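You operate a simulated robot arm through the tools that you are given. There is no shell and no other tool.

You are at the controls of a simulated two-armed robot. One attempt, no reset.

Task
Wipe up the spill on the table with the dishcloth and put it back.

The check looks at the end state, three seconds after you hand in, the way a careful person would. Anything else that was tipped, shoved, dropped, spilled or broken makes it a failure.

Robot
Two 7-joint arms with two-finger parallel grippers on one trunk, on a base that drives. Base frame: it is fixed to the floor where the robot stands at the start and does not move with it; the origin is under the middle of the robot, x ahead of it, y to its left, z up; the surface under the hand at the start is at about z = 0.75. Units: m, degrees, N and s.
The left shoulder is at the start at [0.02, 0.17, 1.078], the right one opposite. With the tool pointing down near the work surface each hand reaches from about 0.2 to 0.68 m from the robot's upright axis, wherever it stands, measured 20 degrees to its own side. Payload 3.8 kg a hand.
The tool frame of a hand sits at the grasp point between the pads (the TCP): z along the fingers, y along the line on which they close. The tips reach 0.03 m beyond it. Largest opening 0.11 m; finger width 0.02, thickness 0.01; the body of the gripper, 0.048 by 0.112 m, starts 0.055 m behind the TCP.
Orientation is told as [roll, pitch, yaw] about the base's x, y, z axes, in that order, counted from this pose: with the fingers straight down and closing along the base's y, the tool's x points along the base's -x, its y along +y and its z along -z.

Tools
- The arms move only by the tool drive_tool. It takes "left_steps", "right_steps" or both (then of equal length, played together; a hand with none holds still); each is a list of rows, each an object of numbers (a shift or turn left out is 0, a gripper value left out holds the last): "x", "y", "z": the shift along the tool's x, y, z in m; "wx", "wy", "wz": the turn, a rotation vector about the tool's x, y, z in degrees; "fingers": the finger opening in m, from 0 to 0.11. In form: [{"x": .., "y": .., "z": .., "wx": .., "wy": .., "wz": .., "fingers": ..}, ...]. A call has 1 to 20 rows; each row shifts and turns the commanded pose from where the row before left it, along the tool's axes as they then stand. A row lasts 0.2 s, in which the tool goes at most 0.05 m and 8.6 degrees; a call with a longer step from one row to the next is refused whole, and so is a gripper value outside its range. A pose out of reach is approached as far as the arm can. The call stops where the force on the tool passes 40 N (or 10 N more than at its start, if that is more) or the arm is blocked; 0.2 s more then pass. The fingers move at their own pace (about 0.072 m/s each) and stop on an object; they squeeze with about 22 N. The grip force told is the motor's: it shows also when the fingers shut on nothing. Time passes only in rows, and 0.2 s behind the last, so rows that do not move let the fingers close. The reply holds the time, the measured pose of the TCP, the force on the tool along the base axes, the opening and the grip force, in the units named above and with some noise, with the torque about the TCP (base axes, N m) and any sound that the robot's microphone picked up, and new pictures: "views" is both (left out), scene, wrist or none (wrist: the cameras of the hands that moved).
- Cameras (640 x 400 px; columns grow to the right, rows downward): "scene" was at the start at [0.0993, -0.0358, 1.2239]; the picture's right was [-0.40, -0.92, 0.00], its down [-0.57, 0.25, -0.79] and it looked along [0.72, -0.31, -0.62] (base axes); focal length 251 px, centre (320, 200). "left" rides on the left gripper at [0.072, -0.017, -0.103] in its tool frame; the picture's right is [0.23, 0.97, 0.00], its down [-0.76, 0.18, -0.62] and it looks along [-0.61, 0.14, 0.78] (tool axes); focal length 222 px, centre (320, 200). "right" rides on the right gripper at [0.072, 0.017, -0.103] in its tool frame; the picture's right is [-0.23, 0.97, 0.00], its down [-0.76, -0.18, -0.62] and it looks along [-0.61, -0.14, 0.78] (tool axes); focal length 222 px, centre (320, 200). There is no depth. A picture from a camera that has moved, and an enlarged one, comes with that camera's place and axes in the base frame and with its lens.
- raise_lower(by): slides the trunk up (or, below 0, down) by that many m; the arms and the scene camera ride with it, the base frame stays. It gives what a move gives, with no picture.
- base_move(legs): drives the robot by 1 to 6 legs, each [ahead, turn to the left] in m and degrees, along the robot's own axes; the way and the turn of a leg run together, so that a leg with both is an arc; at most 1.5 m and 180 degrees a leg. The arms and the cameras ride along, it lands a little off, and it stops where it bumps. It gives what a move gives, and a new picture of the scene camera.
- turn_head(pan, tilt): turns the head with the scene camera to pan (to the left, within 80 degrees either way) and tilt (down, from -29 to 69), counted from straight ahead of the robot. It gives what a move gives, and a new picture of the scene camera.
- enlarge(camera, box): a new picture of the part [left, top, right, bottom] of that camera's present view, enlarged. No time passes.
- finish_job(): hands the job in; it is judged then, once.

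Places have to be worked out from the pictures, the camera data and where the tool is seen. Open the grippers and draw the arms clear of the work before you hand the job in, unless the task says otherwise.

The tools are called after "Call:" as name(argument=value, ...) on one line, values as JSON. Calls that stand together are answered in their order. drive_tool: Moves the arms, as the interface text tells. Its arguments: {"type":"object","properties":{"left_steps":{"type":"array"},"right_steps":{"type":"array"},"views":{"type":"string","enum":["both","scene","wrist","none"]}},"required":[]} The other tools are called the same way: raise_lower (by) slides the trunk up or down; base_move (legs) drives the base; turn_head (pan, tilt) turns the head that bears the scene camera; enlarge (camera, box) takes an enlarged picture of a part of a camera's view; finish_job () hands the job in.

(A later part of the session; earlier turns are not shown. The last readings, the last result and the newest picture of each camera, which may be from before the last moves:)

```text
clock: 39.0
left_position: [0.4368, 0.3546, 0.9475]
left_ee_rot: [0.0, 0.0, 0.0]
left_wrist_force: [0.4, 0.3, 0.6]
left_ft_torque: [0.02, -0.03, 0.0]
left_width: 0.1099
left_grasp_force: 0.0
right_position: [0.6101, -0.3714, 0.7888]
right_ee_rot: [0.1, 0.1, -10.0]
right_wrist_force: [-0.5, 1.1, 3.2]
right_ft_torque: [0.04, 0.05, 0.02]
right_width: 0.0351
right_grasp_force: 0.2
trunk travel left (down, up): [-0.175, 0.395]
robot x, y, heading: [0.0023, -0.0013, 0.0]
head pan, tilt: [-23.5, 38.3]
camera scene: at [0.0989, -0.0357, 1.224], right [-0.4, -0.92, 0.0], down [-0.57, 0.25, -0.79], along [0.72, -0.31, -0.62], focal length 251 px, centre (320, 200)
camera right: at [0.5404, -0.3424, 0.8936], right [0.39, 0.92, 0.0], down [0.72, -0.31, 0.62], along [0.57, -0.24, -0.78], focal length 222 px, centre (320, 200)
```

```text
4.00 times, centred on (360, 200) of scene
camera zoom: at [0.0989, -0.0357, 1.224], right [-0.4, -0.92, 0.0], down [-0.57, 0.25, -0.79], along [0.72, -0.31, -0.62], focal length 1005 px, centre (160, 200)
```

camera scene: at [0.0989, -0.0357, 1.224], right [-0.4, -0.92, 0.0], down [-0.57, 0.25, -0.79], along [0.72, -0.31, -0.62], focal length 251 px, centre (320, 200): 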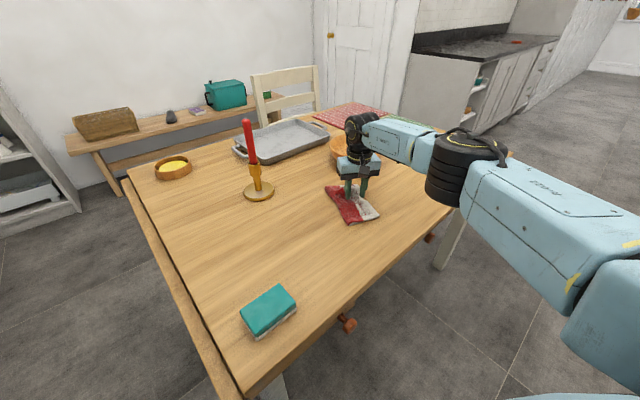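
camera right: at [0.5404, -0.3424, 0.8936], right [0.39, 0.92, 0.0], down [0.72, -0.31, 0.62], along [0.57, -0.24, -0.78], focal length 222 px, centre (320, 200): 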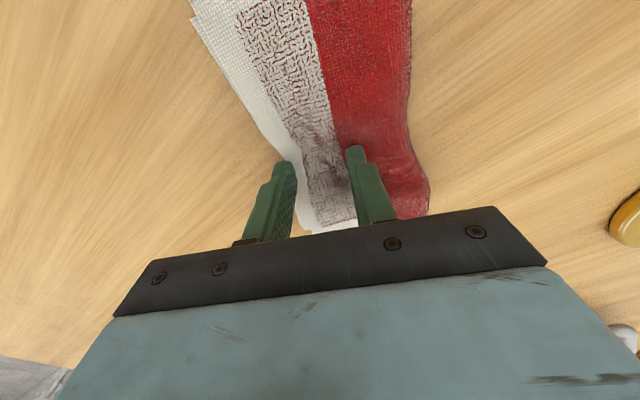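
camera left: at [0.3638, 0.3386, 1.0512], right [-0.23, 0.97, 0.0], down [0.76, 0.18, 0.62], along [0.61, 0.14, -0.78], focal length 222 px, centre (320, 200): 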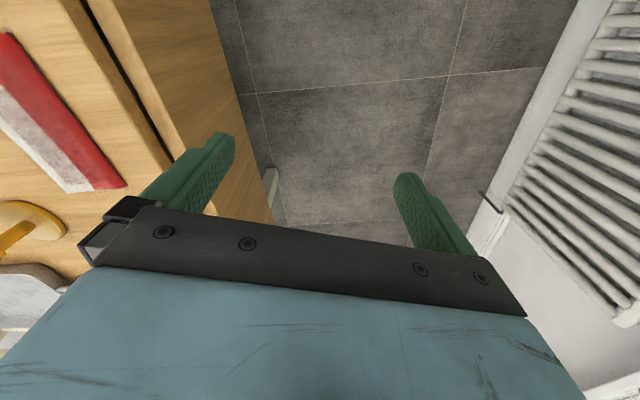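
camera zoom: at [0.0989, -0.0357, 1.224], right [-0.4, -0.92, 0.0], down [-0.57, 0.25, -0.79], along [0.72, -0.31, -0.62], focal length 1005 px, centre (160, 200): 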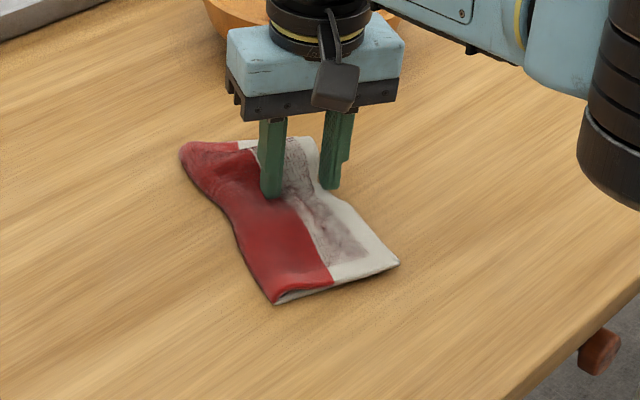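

The area left of the cloth looks clean. I'll drag it back to y≈-0.22 and inspect the whole wiped region.

Call:
drive_tool(right_steps=[{"y": 0.02}, {"y": 0.02}, {"y": 0.02}, {"y": 0.02}, {"y": 0.02}, {"y": 0.02}, {"y": 0.02}, {"y": 0.02}, {}], views="both")

Call:
enlarge(camera="scene", box=[310, 175, 410, 240])

Call:
enlarge(camera="right", box=[60, 110, 300, 260])

```text
clock: 41.0
left_position: [0.436, 0.3547, 0.9468]
left_ee_rot: [0.0, 0.0, 0.0]
left_wrist_force: [-0.1, -0.3, 0.4]
left_ft_torque: [0.0, 0.0, 0.01]
left_width: 0.1099
left_grasp_force: 0.2
right_position: [0.6325, -0.211, 0.7882]
right_ee_rot: [0.0, 0.0, -10.1]
right_wrist_force: [0.1, -1.0, 5.0]
right_ft_torque: [0.05, -0.06, -0.02]
right_width: 0.0344
right_grasp_force: 0.0
right hand out of reach, approached as far as the arm can: row 8
trunk travel left (down, up): [-0.175, 0.395]
robot x, y, heading: [-0.0008, 0.0, 0.0]
head pan, tilt: [-23.5, 38.3]
camera scene: at [0.0989, -0.0357, 1.224], right [-0.4, -0.92, 0.0], down [-0.57, 0.25, -0.79], along [0.72, -0.31, -0.62], focal length 251 px, centre (320, 200)
camera right: at [0.5643, -0.1833, 0.8929], right [0.39, 0.92, 0.0], down [0.72, -0.31, 0.62], along [0.57, -0.24, -0.78], focal length 222 px, centre (320, 200)
```

scene: 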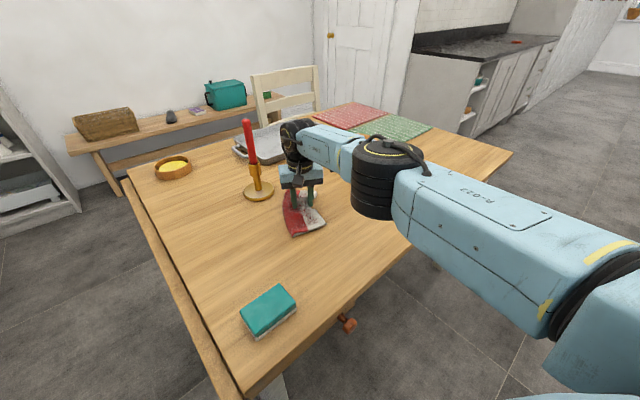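
right: 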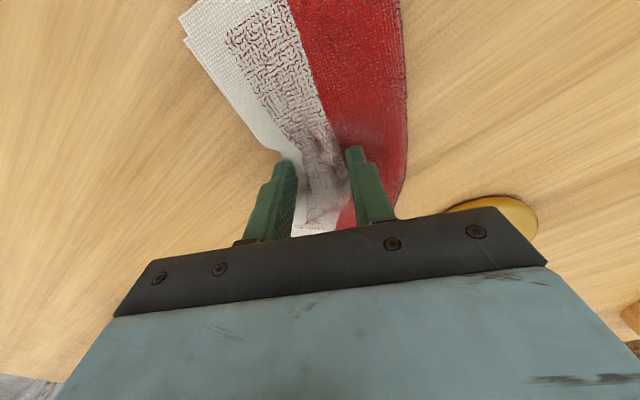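

```text
6.15 times, centred on (360, 208) of scene
camera zoom: at [0.0989, -0.0357, 1.224], right [-0.4, -0.92, 0.0], down [-0.57, 0.25, -0.79], along [0.72, -0.31, -0.62], focal length 1546 px, centre (74, 154)
```

zoom: 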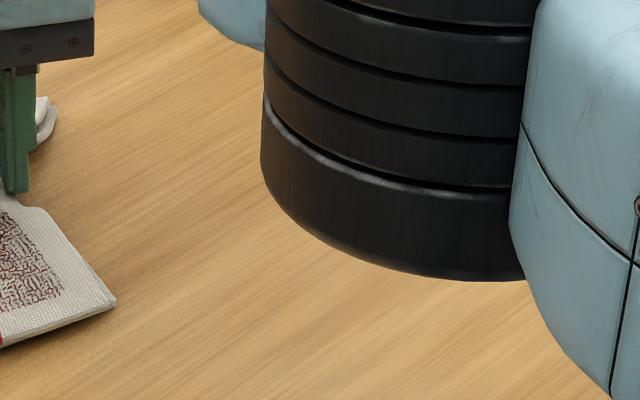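

```text
2.67 times, centred on (180, 185) of right
camera zoom: at [0.5643, -0.1833, 0.8929], right [0.39, 0.92, 0.0], down [0.72, -0.31, 0.62], along [0.57, -0.24, -0.78], focal length 592 px, centre (693, 240)
```

zoom: 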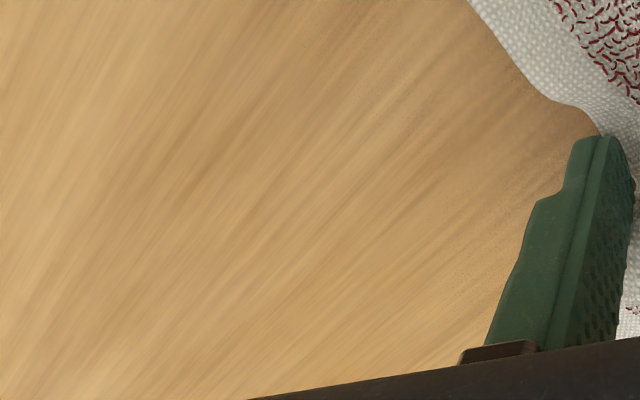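

The visible wiped area looks clean. I'll raise the hand to see the cloth's pose and what else is around before taking it back.

Call:
drive_tool(right_steps=[{"z": -0.03}, {"z": -0.04}, {"x": 0.04, "z": -0.02}, {"x": 0.04, "z": -0.02}, {}], views="both")

Call:
enlarge(camera="scene", box=[240, 160, 380, 260])

Call:
enlarge(camera="right", box=[160, 0, 480, 200])

```text
clock: 42.2
left_position: [0.4377, 0.3553, 0.948]
left_ee_rot: [0.0, 0.0, 0.1]
left_wrist_force: [-0.5, 0.5, 0.7]
left_ft_torque: [0.01, 0.0, -0.01]
left_width: 0.1101
left_grasp_force: 0.0
right_position: [0.5521, -0.2003, 0.9015]
right_ee_rot: [0.1, 0.0, -10.1]
right_wrist_force: [0.2, -0.3, -0.2]
right_ft_torque: [-0.03, 0.0, -0.01]
right_width: 0.0352
right_grasp_force: 0.0
trunk travel left (down, up): [-0.175, 0.395]
robot x, y, heading: [0.0016, 0.0018, 0.1]
head pan, tilt: [-23.5, 38.3]
camera scene: at [0.0994, -0.0356, 1.2239], right [-0.4, -0.92, 0.0], down [-0.57, 0.25, -0.79], along [0.72, -0.31, -0.62], focal length 251 px, centre (320, 200)
camera right: at [0.4836, -0.1717, 1.0068], right [0.39, 0.92, 0.0], down [0.72, -0.31, 0.62], along [0.57, -0.25, -0.78], focal length 222 px, centre (320, 200)
```

scene: 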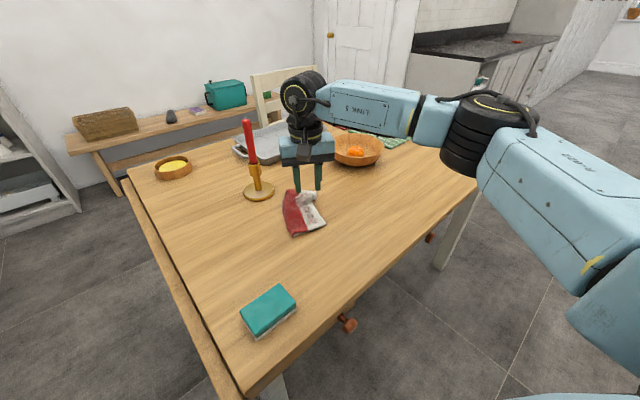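
right: 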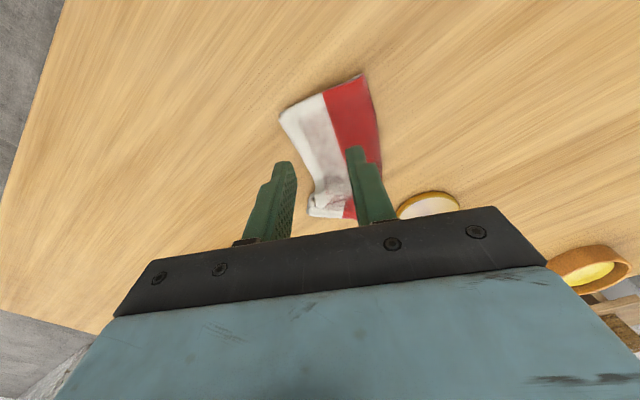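

```text
4.00 times, centred on (310, 210) of scene
camera zoom: at [0.0994, -0.0356, 1.2239], right [-0.4, -0.92, 0.0], down [-0.57, 0.25, -0.79], along [0.72, -0.31, -0.62], focal length 1005 px, centre (360, 160)
```

zoom: 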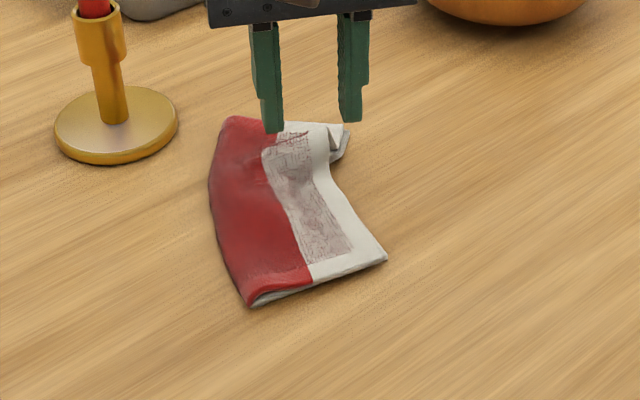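

```text
2.00 times, centred on (320, 100) of right
camera zoom: at [0.4836, -0.1717, 1.0068], right [0.39, 0.92, 0.0], down [0.72, -0.31, 0.62], along [0.57, -0.25, -0.78], focal length 444 px, centre (320, 400)
```

zoom: 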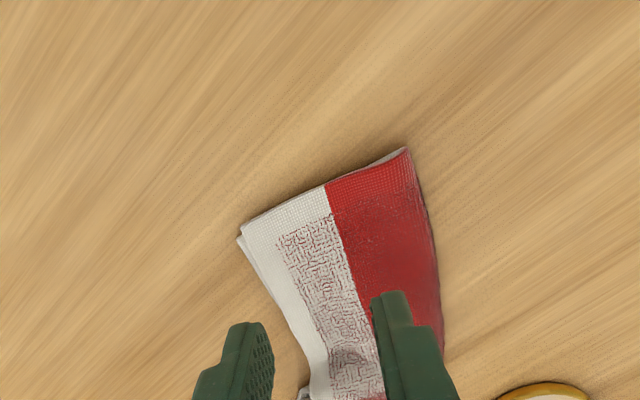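

The table around is clean, and the cloth lies nearly flat with its centre at about (0.62, -0.215). Press-dragging keeps it neat, so I'll press on its middle with the fingers a little wider and first pull it toward the robot, away from the candlestick, to x≈0.535.

Call:
drive_tool(right_steps=[{"x": -0.032, "fingers": 0.055}, {"x": -0.032}, {"z": 0.04}, {"z": 0.04}, {"z": 0.02}, {"z": 0.011}, {"z": 0.002}, {}], views="both")

Call:
enlarge(camera="scene", box=[240, 160, 380, 260])

```text
clock: 44.0
left_position: [0.4355, 0.3554, 0.9476]
left_ee_rot: [-0.1, 0.0, 0.0]
left_wrist_force: [0.2, 0.6, -0.3]
left_ft_torque: [0.0, 0.01, 0.01]
left_width: 0.1101
left_grasp_force: 0.0
right_position: [0.6184, -0.2116, 0.7866]
right_ee_rot: [0.0, -0.1, -10.1]
right_wrist_force: [2.3, -3.3, 12.3]
right_ft_torque: [0.19, -0.14, -0.02]
right_width: 0.0541
right_grasp_force: 0.1
trunk travel left (down, up): [-0.175, 0.395]
robot x, y, heading: [-0.0038, 0.0001, 0.0]
head pan, tilt: [-23.5, 38.3]
camera scene: at [0.0984, -0.0358, 1.2241], right [-0.4, -0.92, 0.0], down [-0.57, 0.25, -0.79], along [0.72, -0.31, -0.62], focal length 251 px, centre (320, 200)
camera right: at [0.5488, -0.184, 0.8907], right [0.39, 0.92, 0.0], down [0.72, -0.31, 0.63], along [0.58, -0.24, -0.78], focal length 222 px, centre (320, 200)
```

scene: 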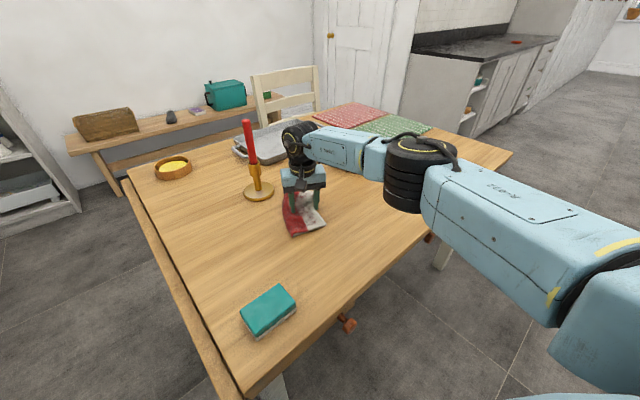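
right: 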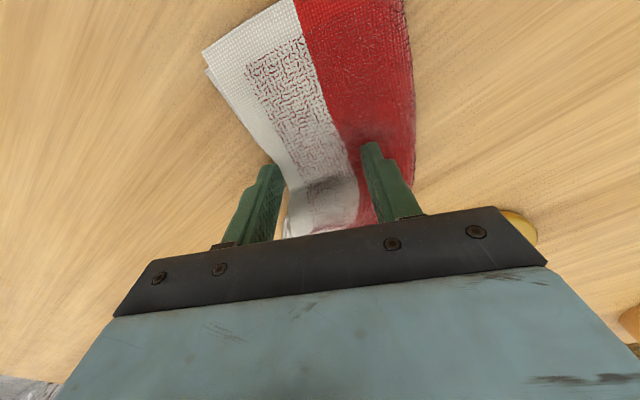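

```text
4.00 times, centred on (310, 210) of scene
camera zoom: at [0.0984, -0.0358, 1.2241], right [-0.4, -0.92, 0.0], down [-0.57, 0.25, -0.79], along [0.72, -0.31, -0.62], focal length 1005 px, centre (360, 160)
```

zoom: 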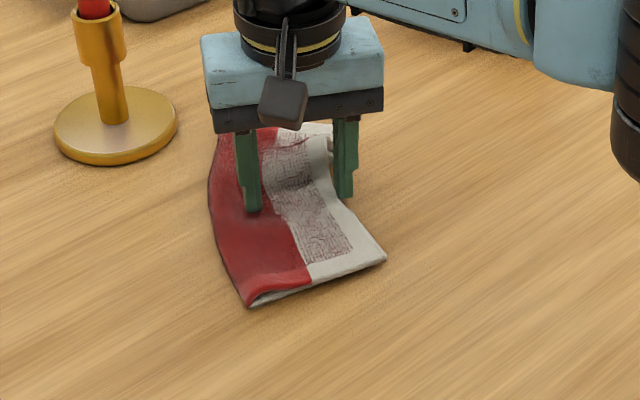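

Contact force is 12 N; I'll ease up 1.5 mm and pull the cloth back by 0.085 m in -x.

Call:
drive_tool(right_steps=[{"z": -0.0015}, {"x": 0.0167, "y": -0.003}, {"x": 0.0167, "y": -0.003}, {"x": 0.0167, "y": -0.003}, {"x": 0.0167, "y": -0.003}, {"x": 0.0167, "y": -0.003}, {}], views="both")

Call:
enlarge(camera="scene", box=[240, 160, 380, 260])

```text
clock: 45.6
left_position: [0.4359, 0.3538, 0.948]
left_ee_rot: [0.0, 0.1, 0.1]
left_wrist_force: [0.1, -0.1, 0.1]
left_ft_torque: [0.01, 0.01, 0.04]
left_width: 0.11
left_grasp_force: 0.1
right_position: [0.5316, -0.2098, 0.7865]
right_ee_rot: [0.1, 0.0, -10.0]
right_wrist_force: [3.0, -0.3, 8.0]
right_ft_torque: [0.21, -0.11, -0.03]
right_width: 0.0556
right_grasp_force: 0.3
trunk travel left (down, up): [-0.175, 0.395]
robot x, y, heading: [0.0008, 0.0015, -0.1]
head pan, tilt: [-23.5, 38.3]
camera scene: at [0.0988, -0.0356, 1.224], right [-0.4, -0.92, 0.0], down [-0.57, 0.25, -0.79], along [0.72, -0.31, -0.62], focal length 251 px, centre (320, 200)
camera right: at [0.4632, -0.1824, 0.8912], right [0.39, 0.92, 0.0], down [0.72, -0.31, 0.62], along [0.57, -0.24, -0.78], focal length 222 px, centre (320, 200)
```

scene: 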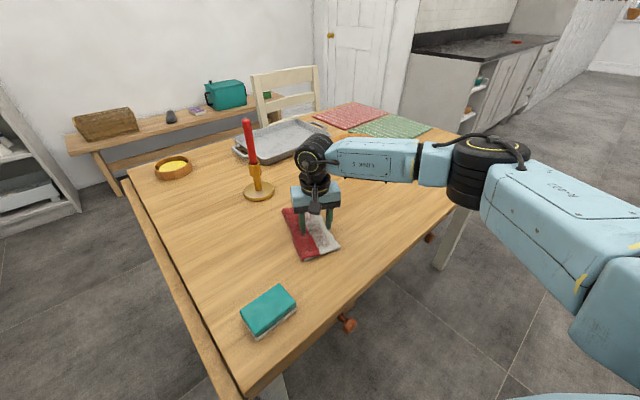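
right: 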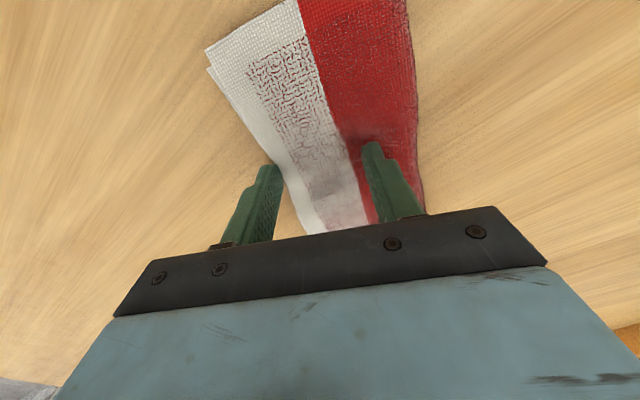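

```text
4.00 times, centred on (310, 210) of scene
camera zoom: at [0.0988, -0.0356, 1.224], right [-0.4, -0.92, 0.0], down [-0.57, 0.25, -0.79], along [0.72, -0.31, -0.62], focal length 1005 px, centre (360, 160)
```

zoom: 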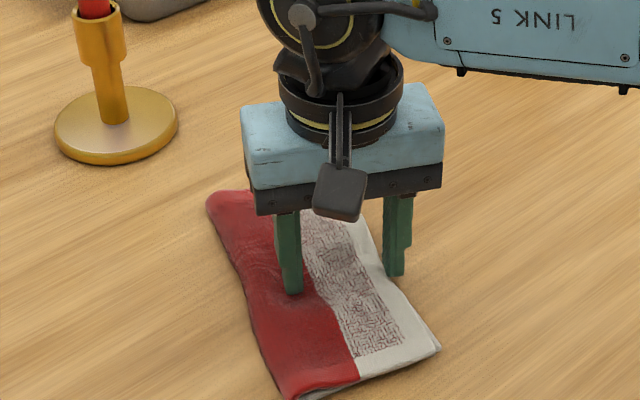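

Pulling has straightened the cloth nicely, and its centre is now about (0.55, -0.20) at roughly -4°. Next I'll turn it about 22° under the pressed fingers, toward the original 18°.

Call:
drive_tool(right_steps=[{"wz": -5.5}, {"wz": -5.5}, {"wz": -5.5}, {"wz": -5.5}, {}], views="wrist")

Call:
enlarge(camera="scene", box=[240, 160, 380, 260])

```text
clock: 46.8
left_position: [0.4363, 0.3537, 0.9472]
left_ee_rot: [0.0, 0.0, 0.0]
left_wrist_force: [-0.3, -0.8, -0.3]
left_ft_torque: [0.05, 0.01, -0.01]
left_width: 0.1101
left_grasp_force: 0.1
right_position: [0.532, -0.2112, 0.7867]
right_ee_rot: [0.0, -0.1, 12.1]
right_wrist_force: [0.7, 0.0, 5.3]
right_ft_torque: [0.12, -0.04, -0.1]
right_width: 0.0543
right_grasp_force: 0.1
trunk travel left (down, up): [-0.175, 0.395]
robot x, y, heading: [0.0056, 0.0018, -0.0]
head pan, tilt: [-23.5, 38.3]
camera right: at [0.4572, -0.2101, 0.8917], right [0.02, 1.0, 0.0], down [0.78, -0.01, 0.62], along [0.62, -0.01, -0.78], focal length 222 px, centre (320, 200)
```

right: 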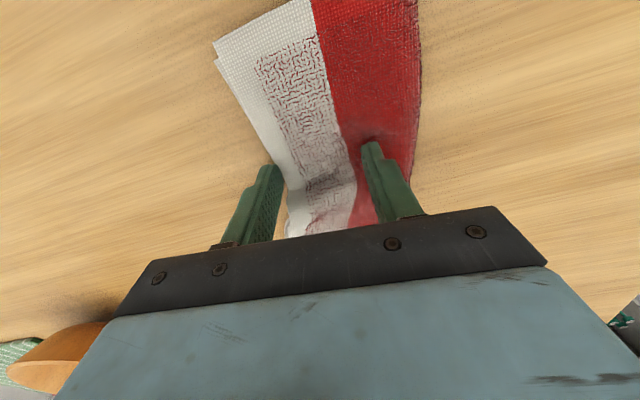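

```text
4.00 times, centred on (310, 210) of scene
camera zoom: at [0.099, -0.0357, 1.224], right [-0.4, -0.92, 0.0], down [-0.57, 0.25, -0.79], along [0.72, -0.31, -0.62], focal length 1005 px, centre (360, 160)
```

zoom: 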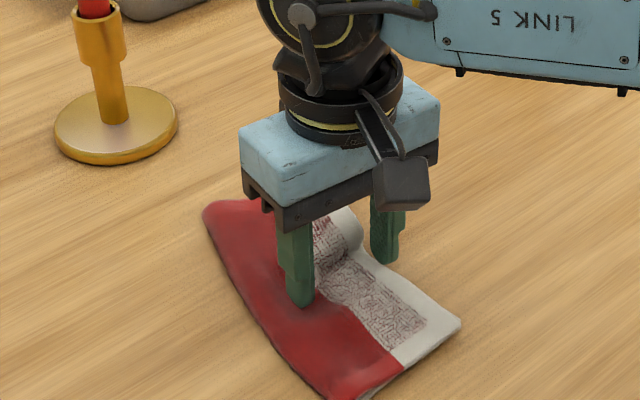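

The cloth turned with the hand. Now I'll drag it the 0.19 m back toward its original place.

Call:
drive_tool(right_steps=[{"x": -0.0056, "y": 0.0204}, {"x": -0.0056, "y": 0.0204}, {"x": -0.0056, "y": 0.0204}, {"x": -0.0056, "y": 0.0204}, {"x": -0.0056, "y": 0.0204}, {"x": -0.0056, "y": 0.0204}, {"x": -0.0056, "y": 0.0204}, {"x": -0.0056, "y": 0.0204}, {"x": -0.0056, "y": 0.0204}, {}], views="both")

Call:
enlarge(camera="scene", box=[170, 190, 310, 290])

Call:
enlarge(camera="scene", box=[260, 170, 400, 260])

```text
clock: 49.0
left_position: [0.4357, 0.3539, 0.9477]
left_ee_rot: [0.0, 0.0, 0.0]
left_wrist_force: [-0.4, -0.2, -0.3]
left_ft_torque: [-0.01, 0.03, 0.01]
left_width: 0.1101
left_grasp_force: 0.0
right_position: [0.5432, -0.0191, 0.7855]
right_ee_rot: [0.2, -0.1, 12.0]
right_wrist_force: [-0.1, -0.7, 4.0]
right_ft_torque: [0.06, 0.04, 0.01]
right_width: 0.0549
right_grasp_force: 0.1
trunk travel left (down, up): [-0.175, 0.395]
robot x, y, heading: [-0.0006, -0.0042, 0.2]
head pan, tilt: [-23.5, 38.3]
camera scene: at [0.099, -0.0358, 1.224], right [-0.4, -0.92, 0.0], down [-0.57, 0.25, -0.79], along [0.72, -0.31, -0.62], focal length 251 px, centre (320, 200)
camera right: at [0.4682, -0.0192, 0.8909], right [0.02, 1.0, 0.0], down [0.78, -0.02, 0.62], along [0.62, -0.01, -0.78], focal length 222 px, centre (320, 200)
```

scene: 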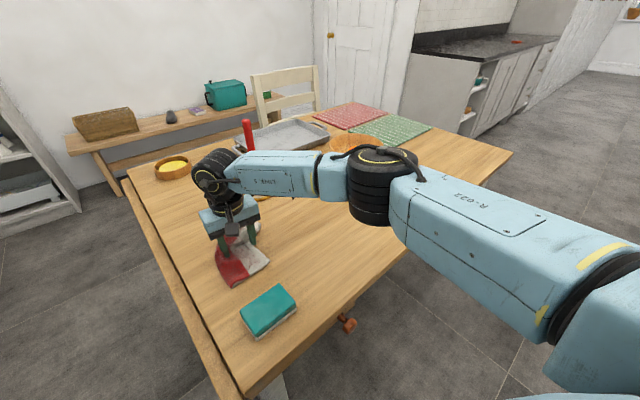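
right: 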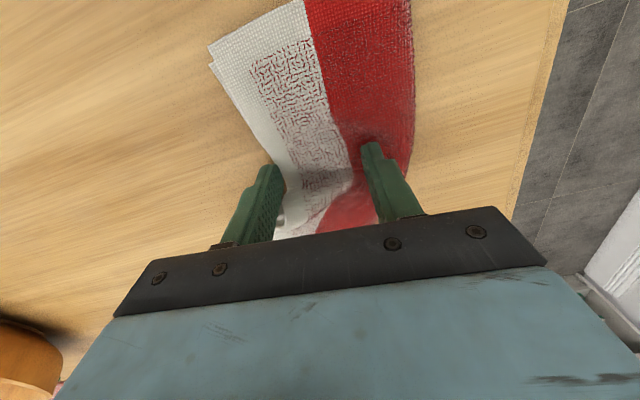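

```text
4.00 times, centred on (240, 240) of scene
camera zoom: at [0.099, -0.0358, 1.224], right [-0.4, -0.92, 0.0], down [-0.57, 0.25, -0.79], along [0.72, -0.31, -0.62], focal length 1005 px, centre (640, 40)
```

zoom: 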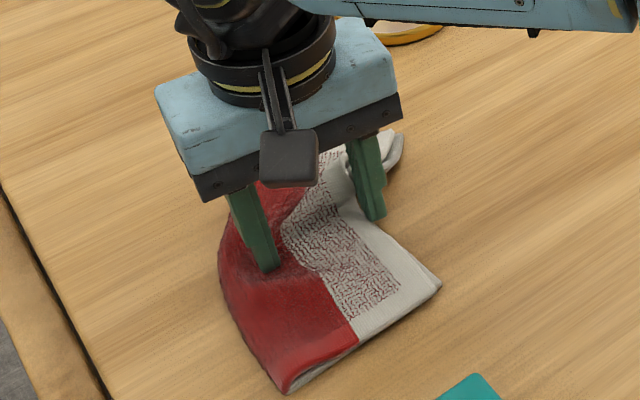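

```text
4.44 times, centred on (330, 215) of scene
camera zoom: at [0.099, -0.0358, 1.224], right [-0.4, -0.92, 0.0], down [-0.57, 0.25, -0.79], along [0.72, -0.31, -0.62], focal length 1117 px, centre (276, 133)
```

zoom: 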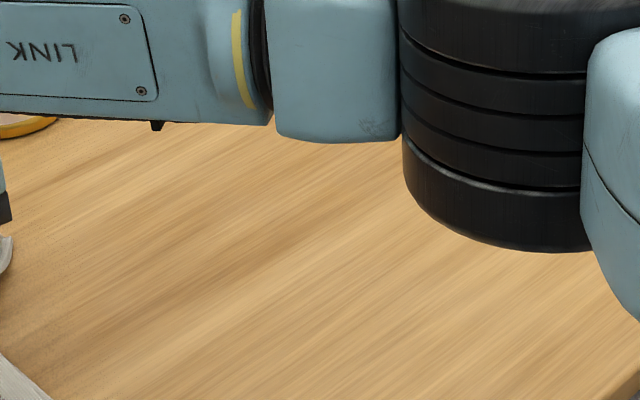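

The near end is back within a pixel or so of where it began, but the far half lags toward -y. The old spill area looks clean. I'll lift the hand and look at the cloth's shape before straightening the far end.

Call:
drive_tool(right_steps=[{"z": -0.03}, {"z": -0.04}, {"x": 0.04, "z": -0.02}, {"x": 0.04, "z": -0.02}, {}], views="both")

Call:
enlarge(camera="scene", box=[170, 190, 310, 290])

Call:
enlarge(camera="right", box=[180, 40, 500, 240])

```text
clock: 50.2
left_position: [0.4364, 0.3546, 0.9478]
left_ee_rot: [0.0, 0.0, -0.1]
left_wrist_force: [0.2, -0.2, -0.1]
left_ft_torque: [0.03, 0.0, 0.0]
left_width: 0.1104
left_grasp_force: 0.0
right_position: [0.4661, -0.038, 0.895]
right_ee_rot: [-0.1, 0.0, 11.9]
right_wrist_force: [-0.8, -1.2, -0.2]
right_ft_torque: [0.02, 0.0, 0.0]
right_width: 0.0552
right_grasp_force: 0.1
trunk travel left (down, up): [-0.175, 0.395]
robot x, y, heading: [0.0011, -0.0001, -0.2]
head pan, tilt: [-23.5, 38.3]
camera scene: at [0.0994, -0.0357, 1.2239], right [-0.4, -0.92, 0.0], down [-0.57, 0.25, -0.79], along [0.72, -0.31, -0.62], focal length 251 px, centre (320, 200)
camera right: at [0.3916, -0.0387, 0.9986], right [0.02, 1.0, 0.0], down [0.78, -0.02, 0.62], along [0.62, -0.01, -0.78], focal length 222 px, centre (320, 200)
```

scene: 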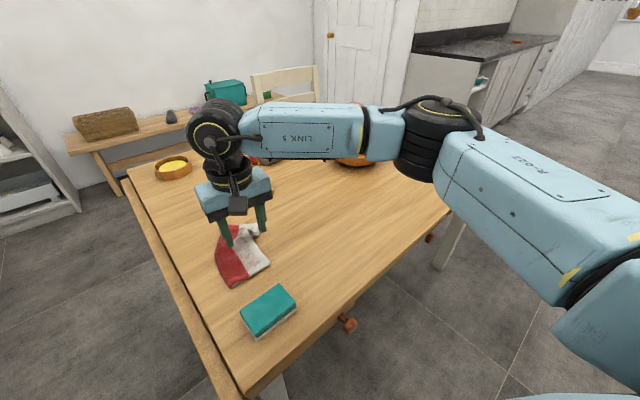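
right: 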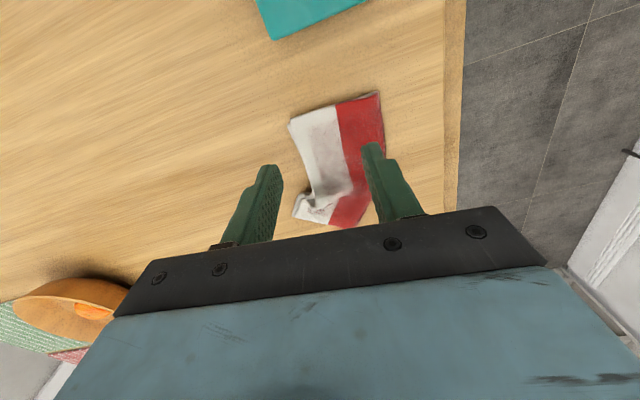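

```text
4.00 times, centred on (240, 240) of scene
camera zoom: at [0.0994, -0.0357, 1.2239], right [-0.4, -0.92, 0.0], down [-0.57, 0.25, -0.79], along [0.72, -0.31, -0.62], focal length 1005 px, centre (640, 40)
```

zoom: 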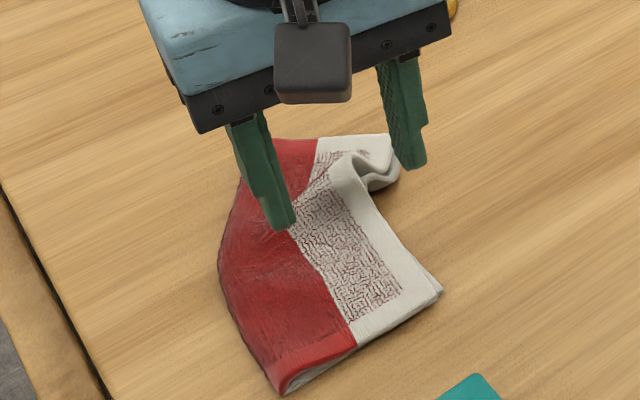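

```text
2.00 times, centred on (340, 140) of right
camera zoom: at [0.3916, -0.0387, 0.9986], right [0.02, 1.0, 0.0], down [0.78, -0.02, 0.62], along [0.62, -0.01, -0.78], focal length 444 px, centre (280, 320)
```

zoom: 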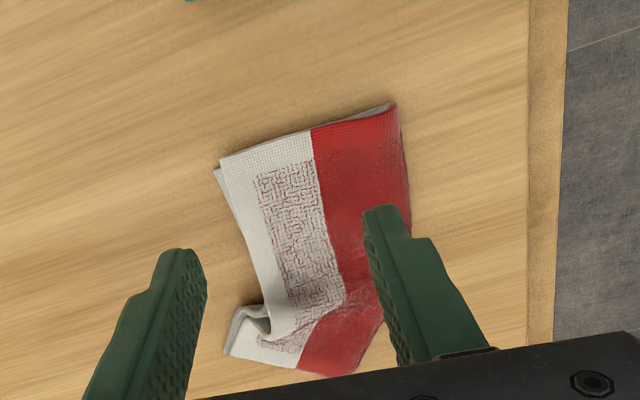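

The far half is bent: its end sits at about (0.626, -0.043) and should be at (0.652, 0.029). I'll press on that end with the tool tilted about 24° forward, for extra reach, and pull it out straight; first I position and tilt above it.

Call:
drive_tool(right_steps=[{"wz": 8, "fingers": 0.05}, {"wz": 8}, {"wz": 8}, {"x": -0.0435, "y": 0.0103}, {"x": -0.0435, "y": 0.0103}, {"x": -0.0435, "y": 0.0103}, {"wy": -8}, {"wy": -8}, {"wy": -8}, {}], views="both")

Call:
enlarge(camera="scene", box=[170, 170, 310, 290])

```text
clock: 52.4
left_position: [0.4361, 0.3535, 0.9482]
left_ee_rot: [0.0, 0.0, 0.0]
left_wrist_force: [-1.3, 0.7, -0.3]
left_ft_torque: [0.0, -0.02, 0.01]
left_width: 0.11
left_grasp_force: 0.2
right_position: [0.5987, -0.0346, 0.8981]
right_ee_rot: [0.0, -24.1, -12.0]
right_wrist_force: [-0.1, 0.2, -0.4]
right_ft_torque: [-0.01, 0.0, 0.0]
right_width: 0.05
right_grasp_force: 0.1
trunk travel left (down, up): [-0.175, 0.395]
robot x, y, heading: [0.0028, 0.0028, -0.0]
head pan, tilt: [-23.5, 38.3]
camera scene: at [0.0993, -0.0358, 1.2239], right [-0.4, -0.92, 0.0], down [-0.57, 0.25, -0.79], along [0.72, -0.31, -0.62], focal length 251 px, centre (320, 200)
camera right: at [0.4963, 0.0038, 0.9639], right [0.41, 0.91, 0.09], down [0.39, -0.27, 0.88], along [0.82, -0.32, -0.47], focal length 222 px, centre (320, 200)
```

scene: 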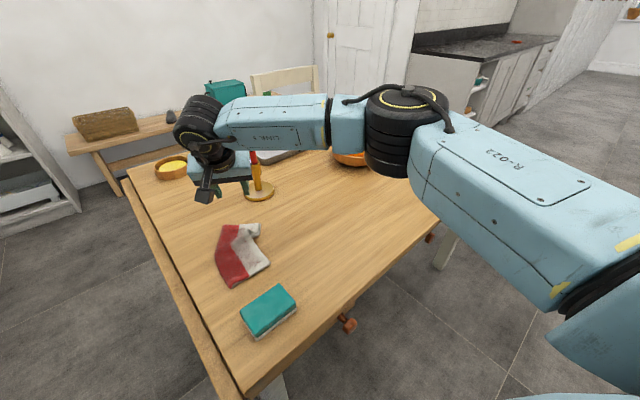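
right: 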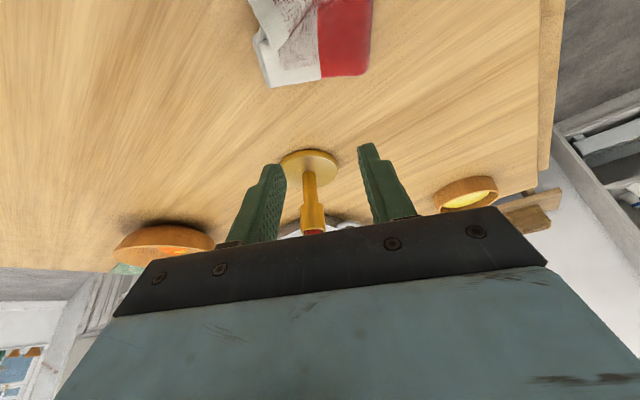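

```text
3.33 times, centred on (240, 230) of scene
camera zoom: at [0.0993, -0.0358, 1.2239], right [-0.4, -0.92, 0.0], down [-0.57, 0.25, -0.79], along [0.72, -0.31, -0.62], focal length 838 px, centre (587, 100)
```

zoom: 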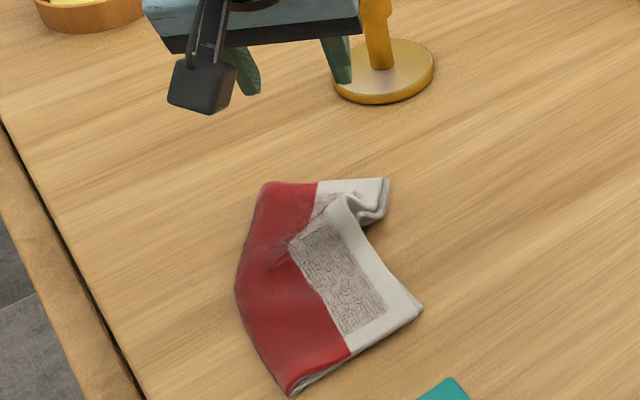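

The cloth is fully in view now: its far end runs from (0.610, -0.086) to (0.647, 0.005). The tilted tips are right above it, so I'll lower vertically onto that end.

Call:
drive_tool(right_steps=[{"x": 0.0135, "z": 0.0305}, {"x": 0.0135, "z": 0.0305}, {"x": 0.0122, "z": 0.0274}, {"x": 0.0028, "z": 0.0064}, {}], views="wrist")

Call:
enlarge(camera="scene", box=[170, 170, 310, 290])

```text
clock: 53.6
left_position: [0.4361, 0.3544, 0.9479]
left_ee_rot: [0.0, -0.1, 0.0]
left_wrist_force: [0.5, 0.4, -1.0]
left_ft_torque: [0.02, -0.01, -0.01]
left_width: 0.1098
left_grasp_force: 0.2
right_position: [0.5978, -0.0345, 0.7932]
right_ee_rot: [0.0, -24.0, -12.0]
right_wrist_force: [0.0, 0.3, -0.1]
right_ft_torque: [0.0, 0.02, -0.02]
right_width: 0.0504
right_grasp_force: 0.0
trunk travel left (down, up): [-0.175, 0.395]
robot x, y, heading: [0.0023, 0.0012, -0.0]
head pan, tilt: [-23.5, 38.3]
camera right: at [0.4957, 0.0041, 0.8587], right [0.41, 0.91, 0.09], down [0.4, -0.27, 0.88], along [0.82, -0.32, -0.47], focal length 222 px, centre (320, 200)
```

right: 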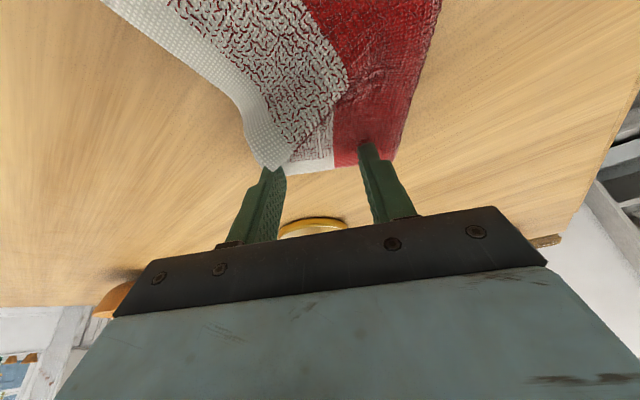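

```text
3.33 times, centred on (240, 230) of scene
camera zoom: at [0.0993, -0.0358, 1.2239], right [-0.4, -0.92, 0.0], down [-0.57, 0.25, -0.79], along [0.72, -0.31, -0.62], focal length 838 px, centre (587, 100)
```

zoom: 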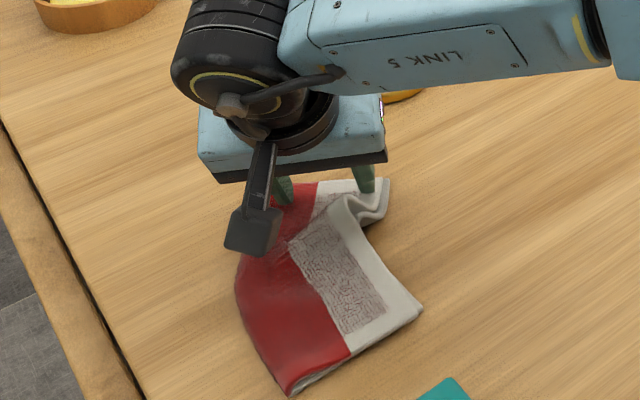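

No contact force yet; I'll go down another 6 mm in two small rows to seat the tips on the cloth.

Call:
drive_tool(right_steps=[{"x": 0.0012, "z": 0.0028}, {"x": 0.0012, "z": 0.0028}, {}], views="none")

```text
clock: 54.4
left_position: [0.4364, 0.3542, 0.9472]
left_ee_rot: [0.1, 0.0, -0.1]
left_wrist_force: [-0.6, 0.5, -0.7]
left_ft_torque: [0.01, 0.02, 0.0]
left_width: 0.1097
left_grasp_force: 0.2
right_position: [0.5988, -0.0345, 0.787]
right_ee_rot: [0.0, -24.0, -12.2]
right_wrist_force: [-1.1, -1.0, 3.5]
right_ft_torque: [-0.04, 0.0, -0.01]
right_width: 0.05
right_grasp_force: 0.0
trunk travel left (down, up): [-0.175, 0.395]
robot x, y, heading: [0.0027, 0.0005, -0.0]
head pan, tilt: [-23.5, 38.3]
```

Contact is 3.5 N; I'll press slightly firmer and pull the far end outward and to +y by about (0.031, 0.05) while turning the hand +30°.

Call:
drive_tool(right_steps=[{"x": 0.0006, "z": 0.0014}, {"x": -0.0031, "y": 0.0092, "z": 0.0014, "wx": -2.04, "wz": -4.57}, {"x": -0.0038, "y": 0.0088, "z": 0.0017, "wx": -2.04, "wz": -4.57}, {"x": -0.0045, "y": 0.0085, "z": 0.002, "wx": -2.04, "wz": -4.57}, {"x": -0.0051, "y": 0.008, "z": 0.0023, "wx": -2.04, "wz": -4.57}, {"x": -0.0058, "y": 0.0075, "z": 0.0026, "wx": -2.04, "wz": -4.57}, {"x": -0.0064, "y": 0.0069, "z": 0.0028, "wx": -2.04, "wz": -4.57}, {}], views="wrist")

Call:
enlarge(camera="scene", box=[170, 170, 310, 290])

```text
clock: 56.2
left_position: [0.4361, 0.3537, 0.9469]
left_ee_rot: [0.0, 0.1, 0.0]
left_wrist_force: [-0.2, -0.4, 1.0]
left_ft_torque: [-0.01, 0.03, 0.01]
left_width: 0.1098
left_grasp_force: 0.1
right_position: [0.6299, 0.0155, 0.7871]
right_ee_rot: [0.1, -24.0, 18.0]
right_wrist_force: [-1.5, -1.9, 3.9]
right_ft_torque: [-0.03, 0.02, -0.01]
right_width: 0.0502
right_grasp_force: 0.0
trunk travel left (down, up): [-0.175, 0.395]
robot x, y, heading: [0.0034, -0.0005, 0.0]
head pan, tilt: [-23.5, 38.3]
camera right: at [0.5212, -0.0025, 0.8535], right [-0.1, 0.99, 0.09], down [0.48, -0.03, 0.88], along [0.87, 0.14, -0.47], focal length 222 px, centre (320, 200)
```

right: 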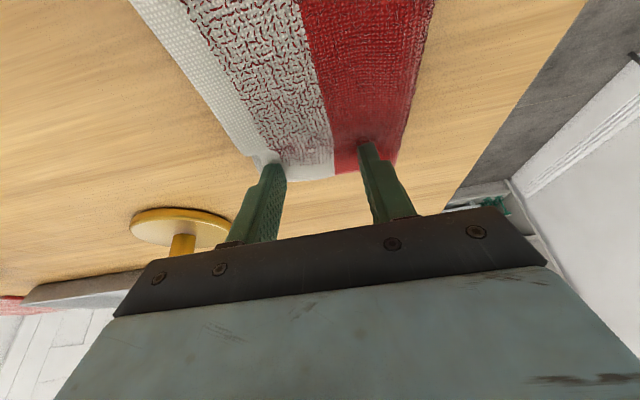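

```text
3.33 times, centred on (240, 230) of scene
camera zoom: at [0.0989, -0.0359, 1.224], right [-0.4, -0.92, 0.0], down [-0.57, 0.25, -0.79], along [0.72, -0.31, -0.62], focal length 838 px, centre (587, 100)
```

zoom: 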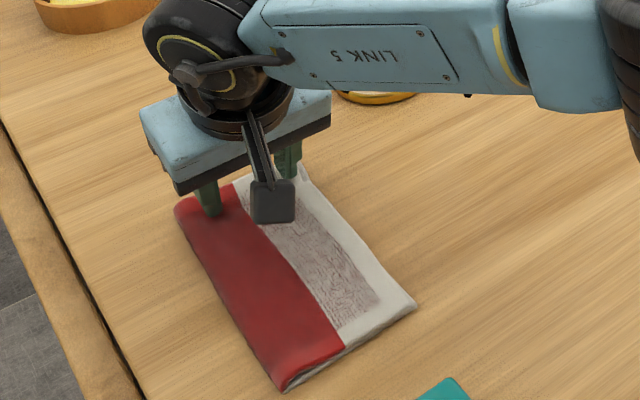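

The cloth is straight and flat again, within about a centimetre of its original place and angle. I'll lift the tool straight up off it, clear of the candlestick, and look.

Call:
drive_tool(right_steps=[{"x": -0.0081, "z": -0.0183}, {"x": -0.0122, "z": -0.0274}, {"x": -0.0163, "z": -0.0366}, {"x": -0.0163, "z": -0.0366}, {"wy": 8, "x": 0.02}, {"wy": 8, "x": 0.03}, {"wy": 8, "x": 0.03}, {"x": 0.045}, {"x": 0.045}, {}], views="both")

Call:
enlarge(camera="scene", box=[170, 170, 310, 290])

```text
clock: 58.4
left_position: [0.4366, 0.3534, 0.9466]
left_ee_rot: [0.0, 0.0, 0.0]
left_wrist_force: [0.3, -1.2, -0.5]
left_ft_torque: [0.03, -0.02, 0.01]
left_width: 0.11
left_grasp_force: 0.0
right_position: [0.4744, -0.0395, 0.8965]
right_ee_rot: [0.1, 0.0, 18.1]
right_wrist_force: [0.5, 0.7, -0.3]
right_ft_torque: [0.01, 0.01, 0.02]
right_width: 0.0502
right_grasp_force: 0.0
trunk travel left (down, up): [-0.175, 0.395]
robot x, y, heading: [-0.0015, -0.0016, 0.2]
head pan, tilt: [-23.5, 38.3]
camera scene: at [0.0994, -0.0356, 1.2239], right [-0.4, -0.92, 0.0], down [-0.57, 0.25, -0.79], along [0.72, -0.31, -0.62], focal length 251 px, centre (320, 200)
camera right: at [0.3995, -0.0462, 1.0007], right [-0.08, 1.0, 0.0], down [0.78, 0.07, 0.62], along [0.62, 0.05, -0.78], focal length 222 px, centre (320, 200)
```

scene: 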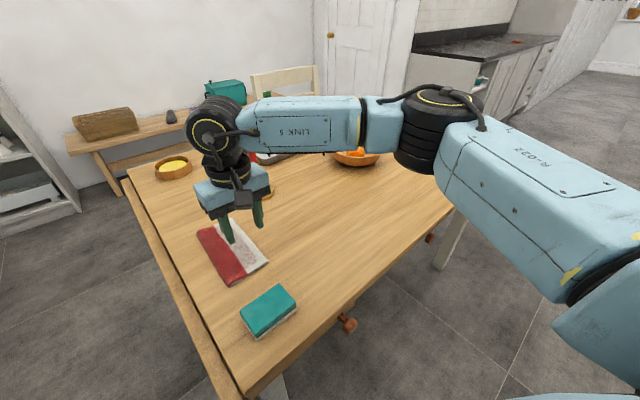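
right: 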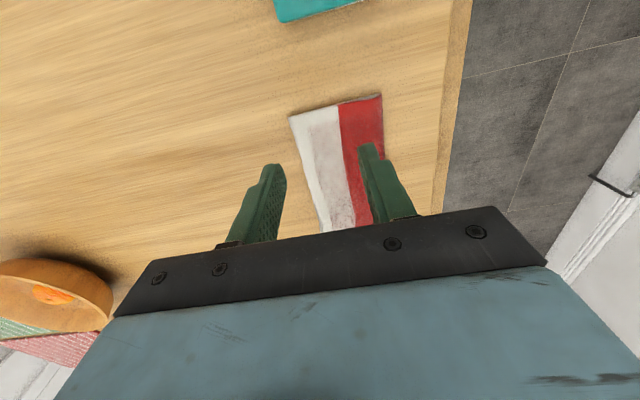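

```text
3.33 times, centred on (240, 230) of scene
camera zoom: at [0.0994, -0.0356, 1.2239], right [-0.4, -0.92, 0.0], down [-0.57, 0.25, -0.79], along [0.72, -0.31, -0.62], focal length 838 px, centre (587, 100)
```

zoom: 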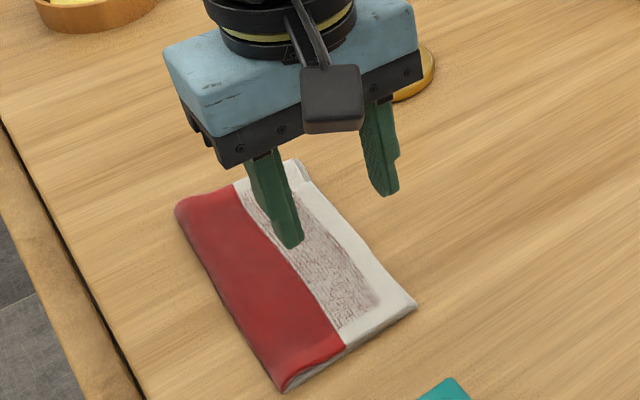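

The cloth lies neatly back in place. I'll take the right arm back to about its starting pose with an open hand and then inspect the whole table for leftovers.

Call:
drive_tool(right_steps=[{"z": -0.03}, {"z": -0.027}, {"wz": 6, "fingers": 0.11}, {"wz": 6}, {"wz": 6}, {"x": 0.01, "y": -0.048}, {"x": 0.01, "y": -0.048}, {"x": 0.01, "y": -0.048}, {"x": 0.01, "y": -0.048}, {"x": 0.01, "y": -0.048}, {"x": 0.01, "y": -0.048}, {"x": 0.01, "y": -0.048}, {}], views="both")

Call:
enlarge(camera="scene", box=[270, 160, 400, 240])

Call:
enlarge(camera="scene", box=[170, 170, 310, 290])

Call:
enlarge(camera="right", box=[240, 60, 640, 230])

```text
clock: 61.2
left_position: [0.4376, 0.3537, 0.9464]
left_ee_rot: [-0.1, 0.0, 0.0]
left_wrist_force: [-0.5, 0.1, -0.2]
left_ft_torque: [-0.03, -0.01, 0.02]
left_width: 0.1096
left_grasp_force: 0.2
right_position: [0.4032, -0.373, 0.9496]
right_ee_rot: [0.1, -0.1, 0.0]
right_wrist_force: [-0.3, 0.3, -0.2]
right_ft_torque: [0.03, 0.02, 0.02]
right_width: 0.1098
right_grasp_force: 0.0
trunk travel left (down, up): [-0.175, 0.395]
robot x, y, heading: [-0.0005, -0.0015, 0.1]
head pan, tilt: [-23.5, 38.3]
camera scene: at [0.0994, -0.0355, 1.2239], right [-0.4, -0.92, 0.0], down [-0.57, 0.25, -0.79], along [0.72, -0.31, -0.62], focal length 251 px, centre (320, 200)
camera right: at [0.3301, -0.3574, 1.0549], right [0.23, 0.97, 0.0], down [0.76, -0.18, 0.62], along [0.61, -0.14, -0.78], focal length 222 px, centre (320, 200)
```

scene: 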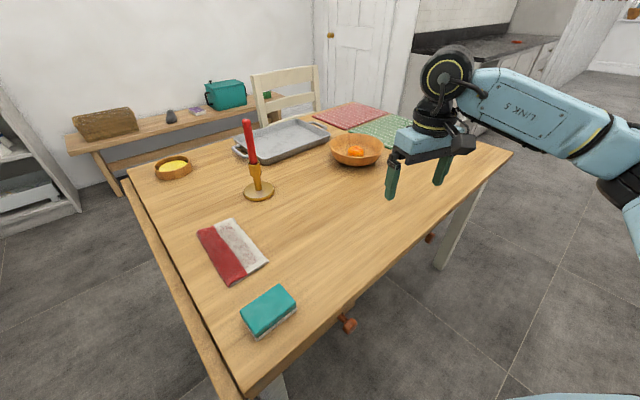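
right: 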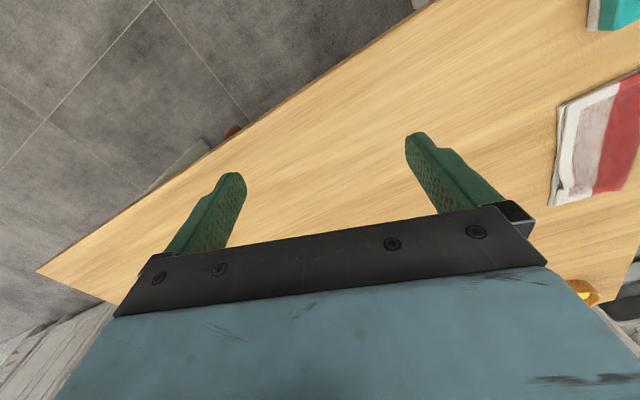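

```text
4.92 times, centred on (335, 200) of scene
camera zoom: at [0.0994, -0.0355, 1.2239], right [-0.4, -0.92, 0.0], down [-0.57, 0.25, -0.79], along [0.72, -0.31, -0.62], focal length 1237 px, centre (246, 200)
```

zoom: 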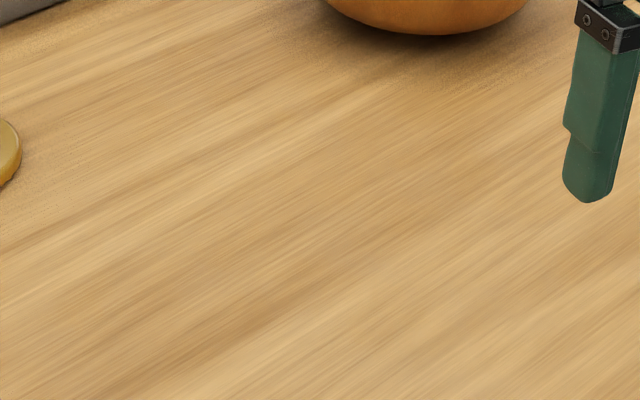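

```text
3.33 times, centred on (240, 230) of scene
camera zoom: at [0.0994, -0.0355, 1.2239], right [-0.4, -0.92, 0.0], down [-0.57, 0.25, -0.79], along [0.72, -0.31, -0.62], focal length 838 px, centre (587, 100)
```

zoom: 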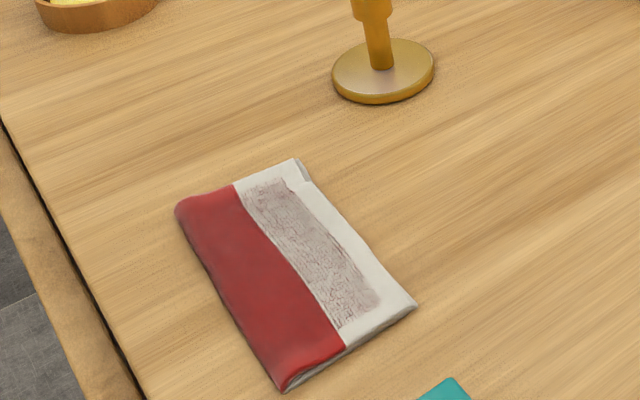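

```text
1.60 times, centred on (440, 145) of right
camera zoom: at [0.3301, -0.3574, 1.0549], right [0.23, 0.97, 0.0], down [0.76, -0.18, 0.62], along [0.61, -0.14, -0.78], focal length 355 px, centre (128, 288)
```

zoom: 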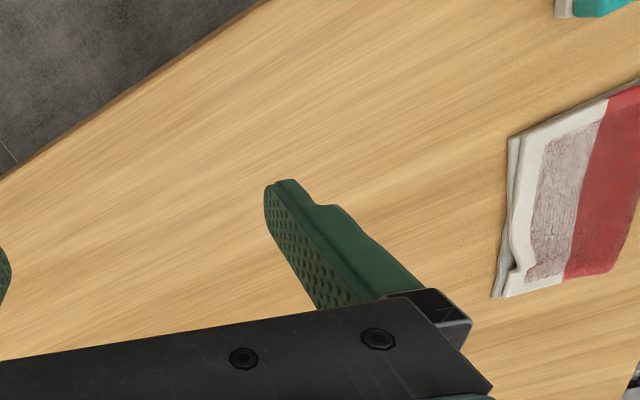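

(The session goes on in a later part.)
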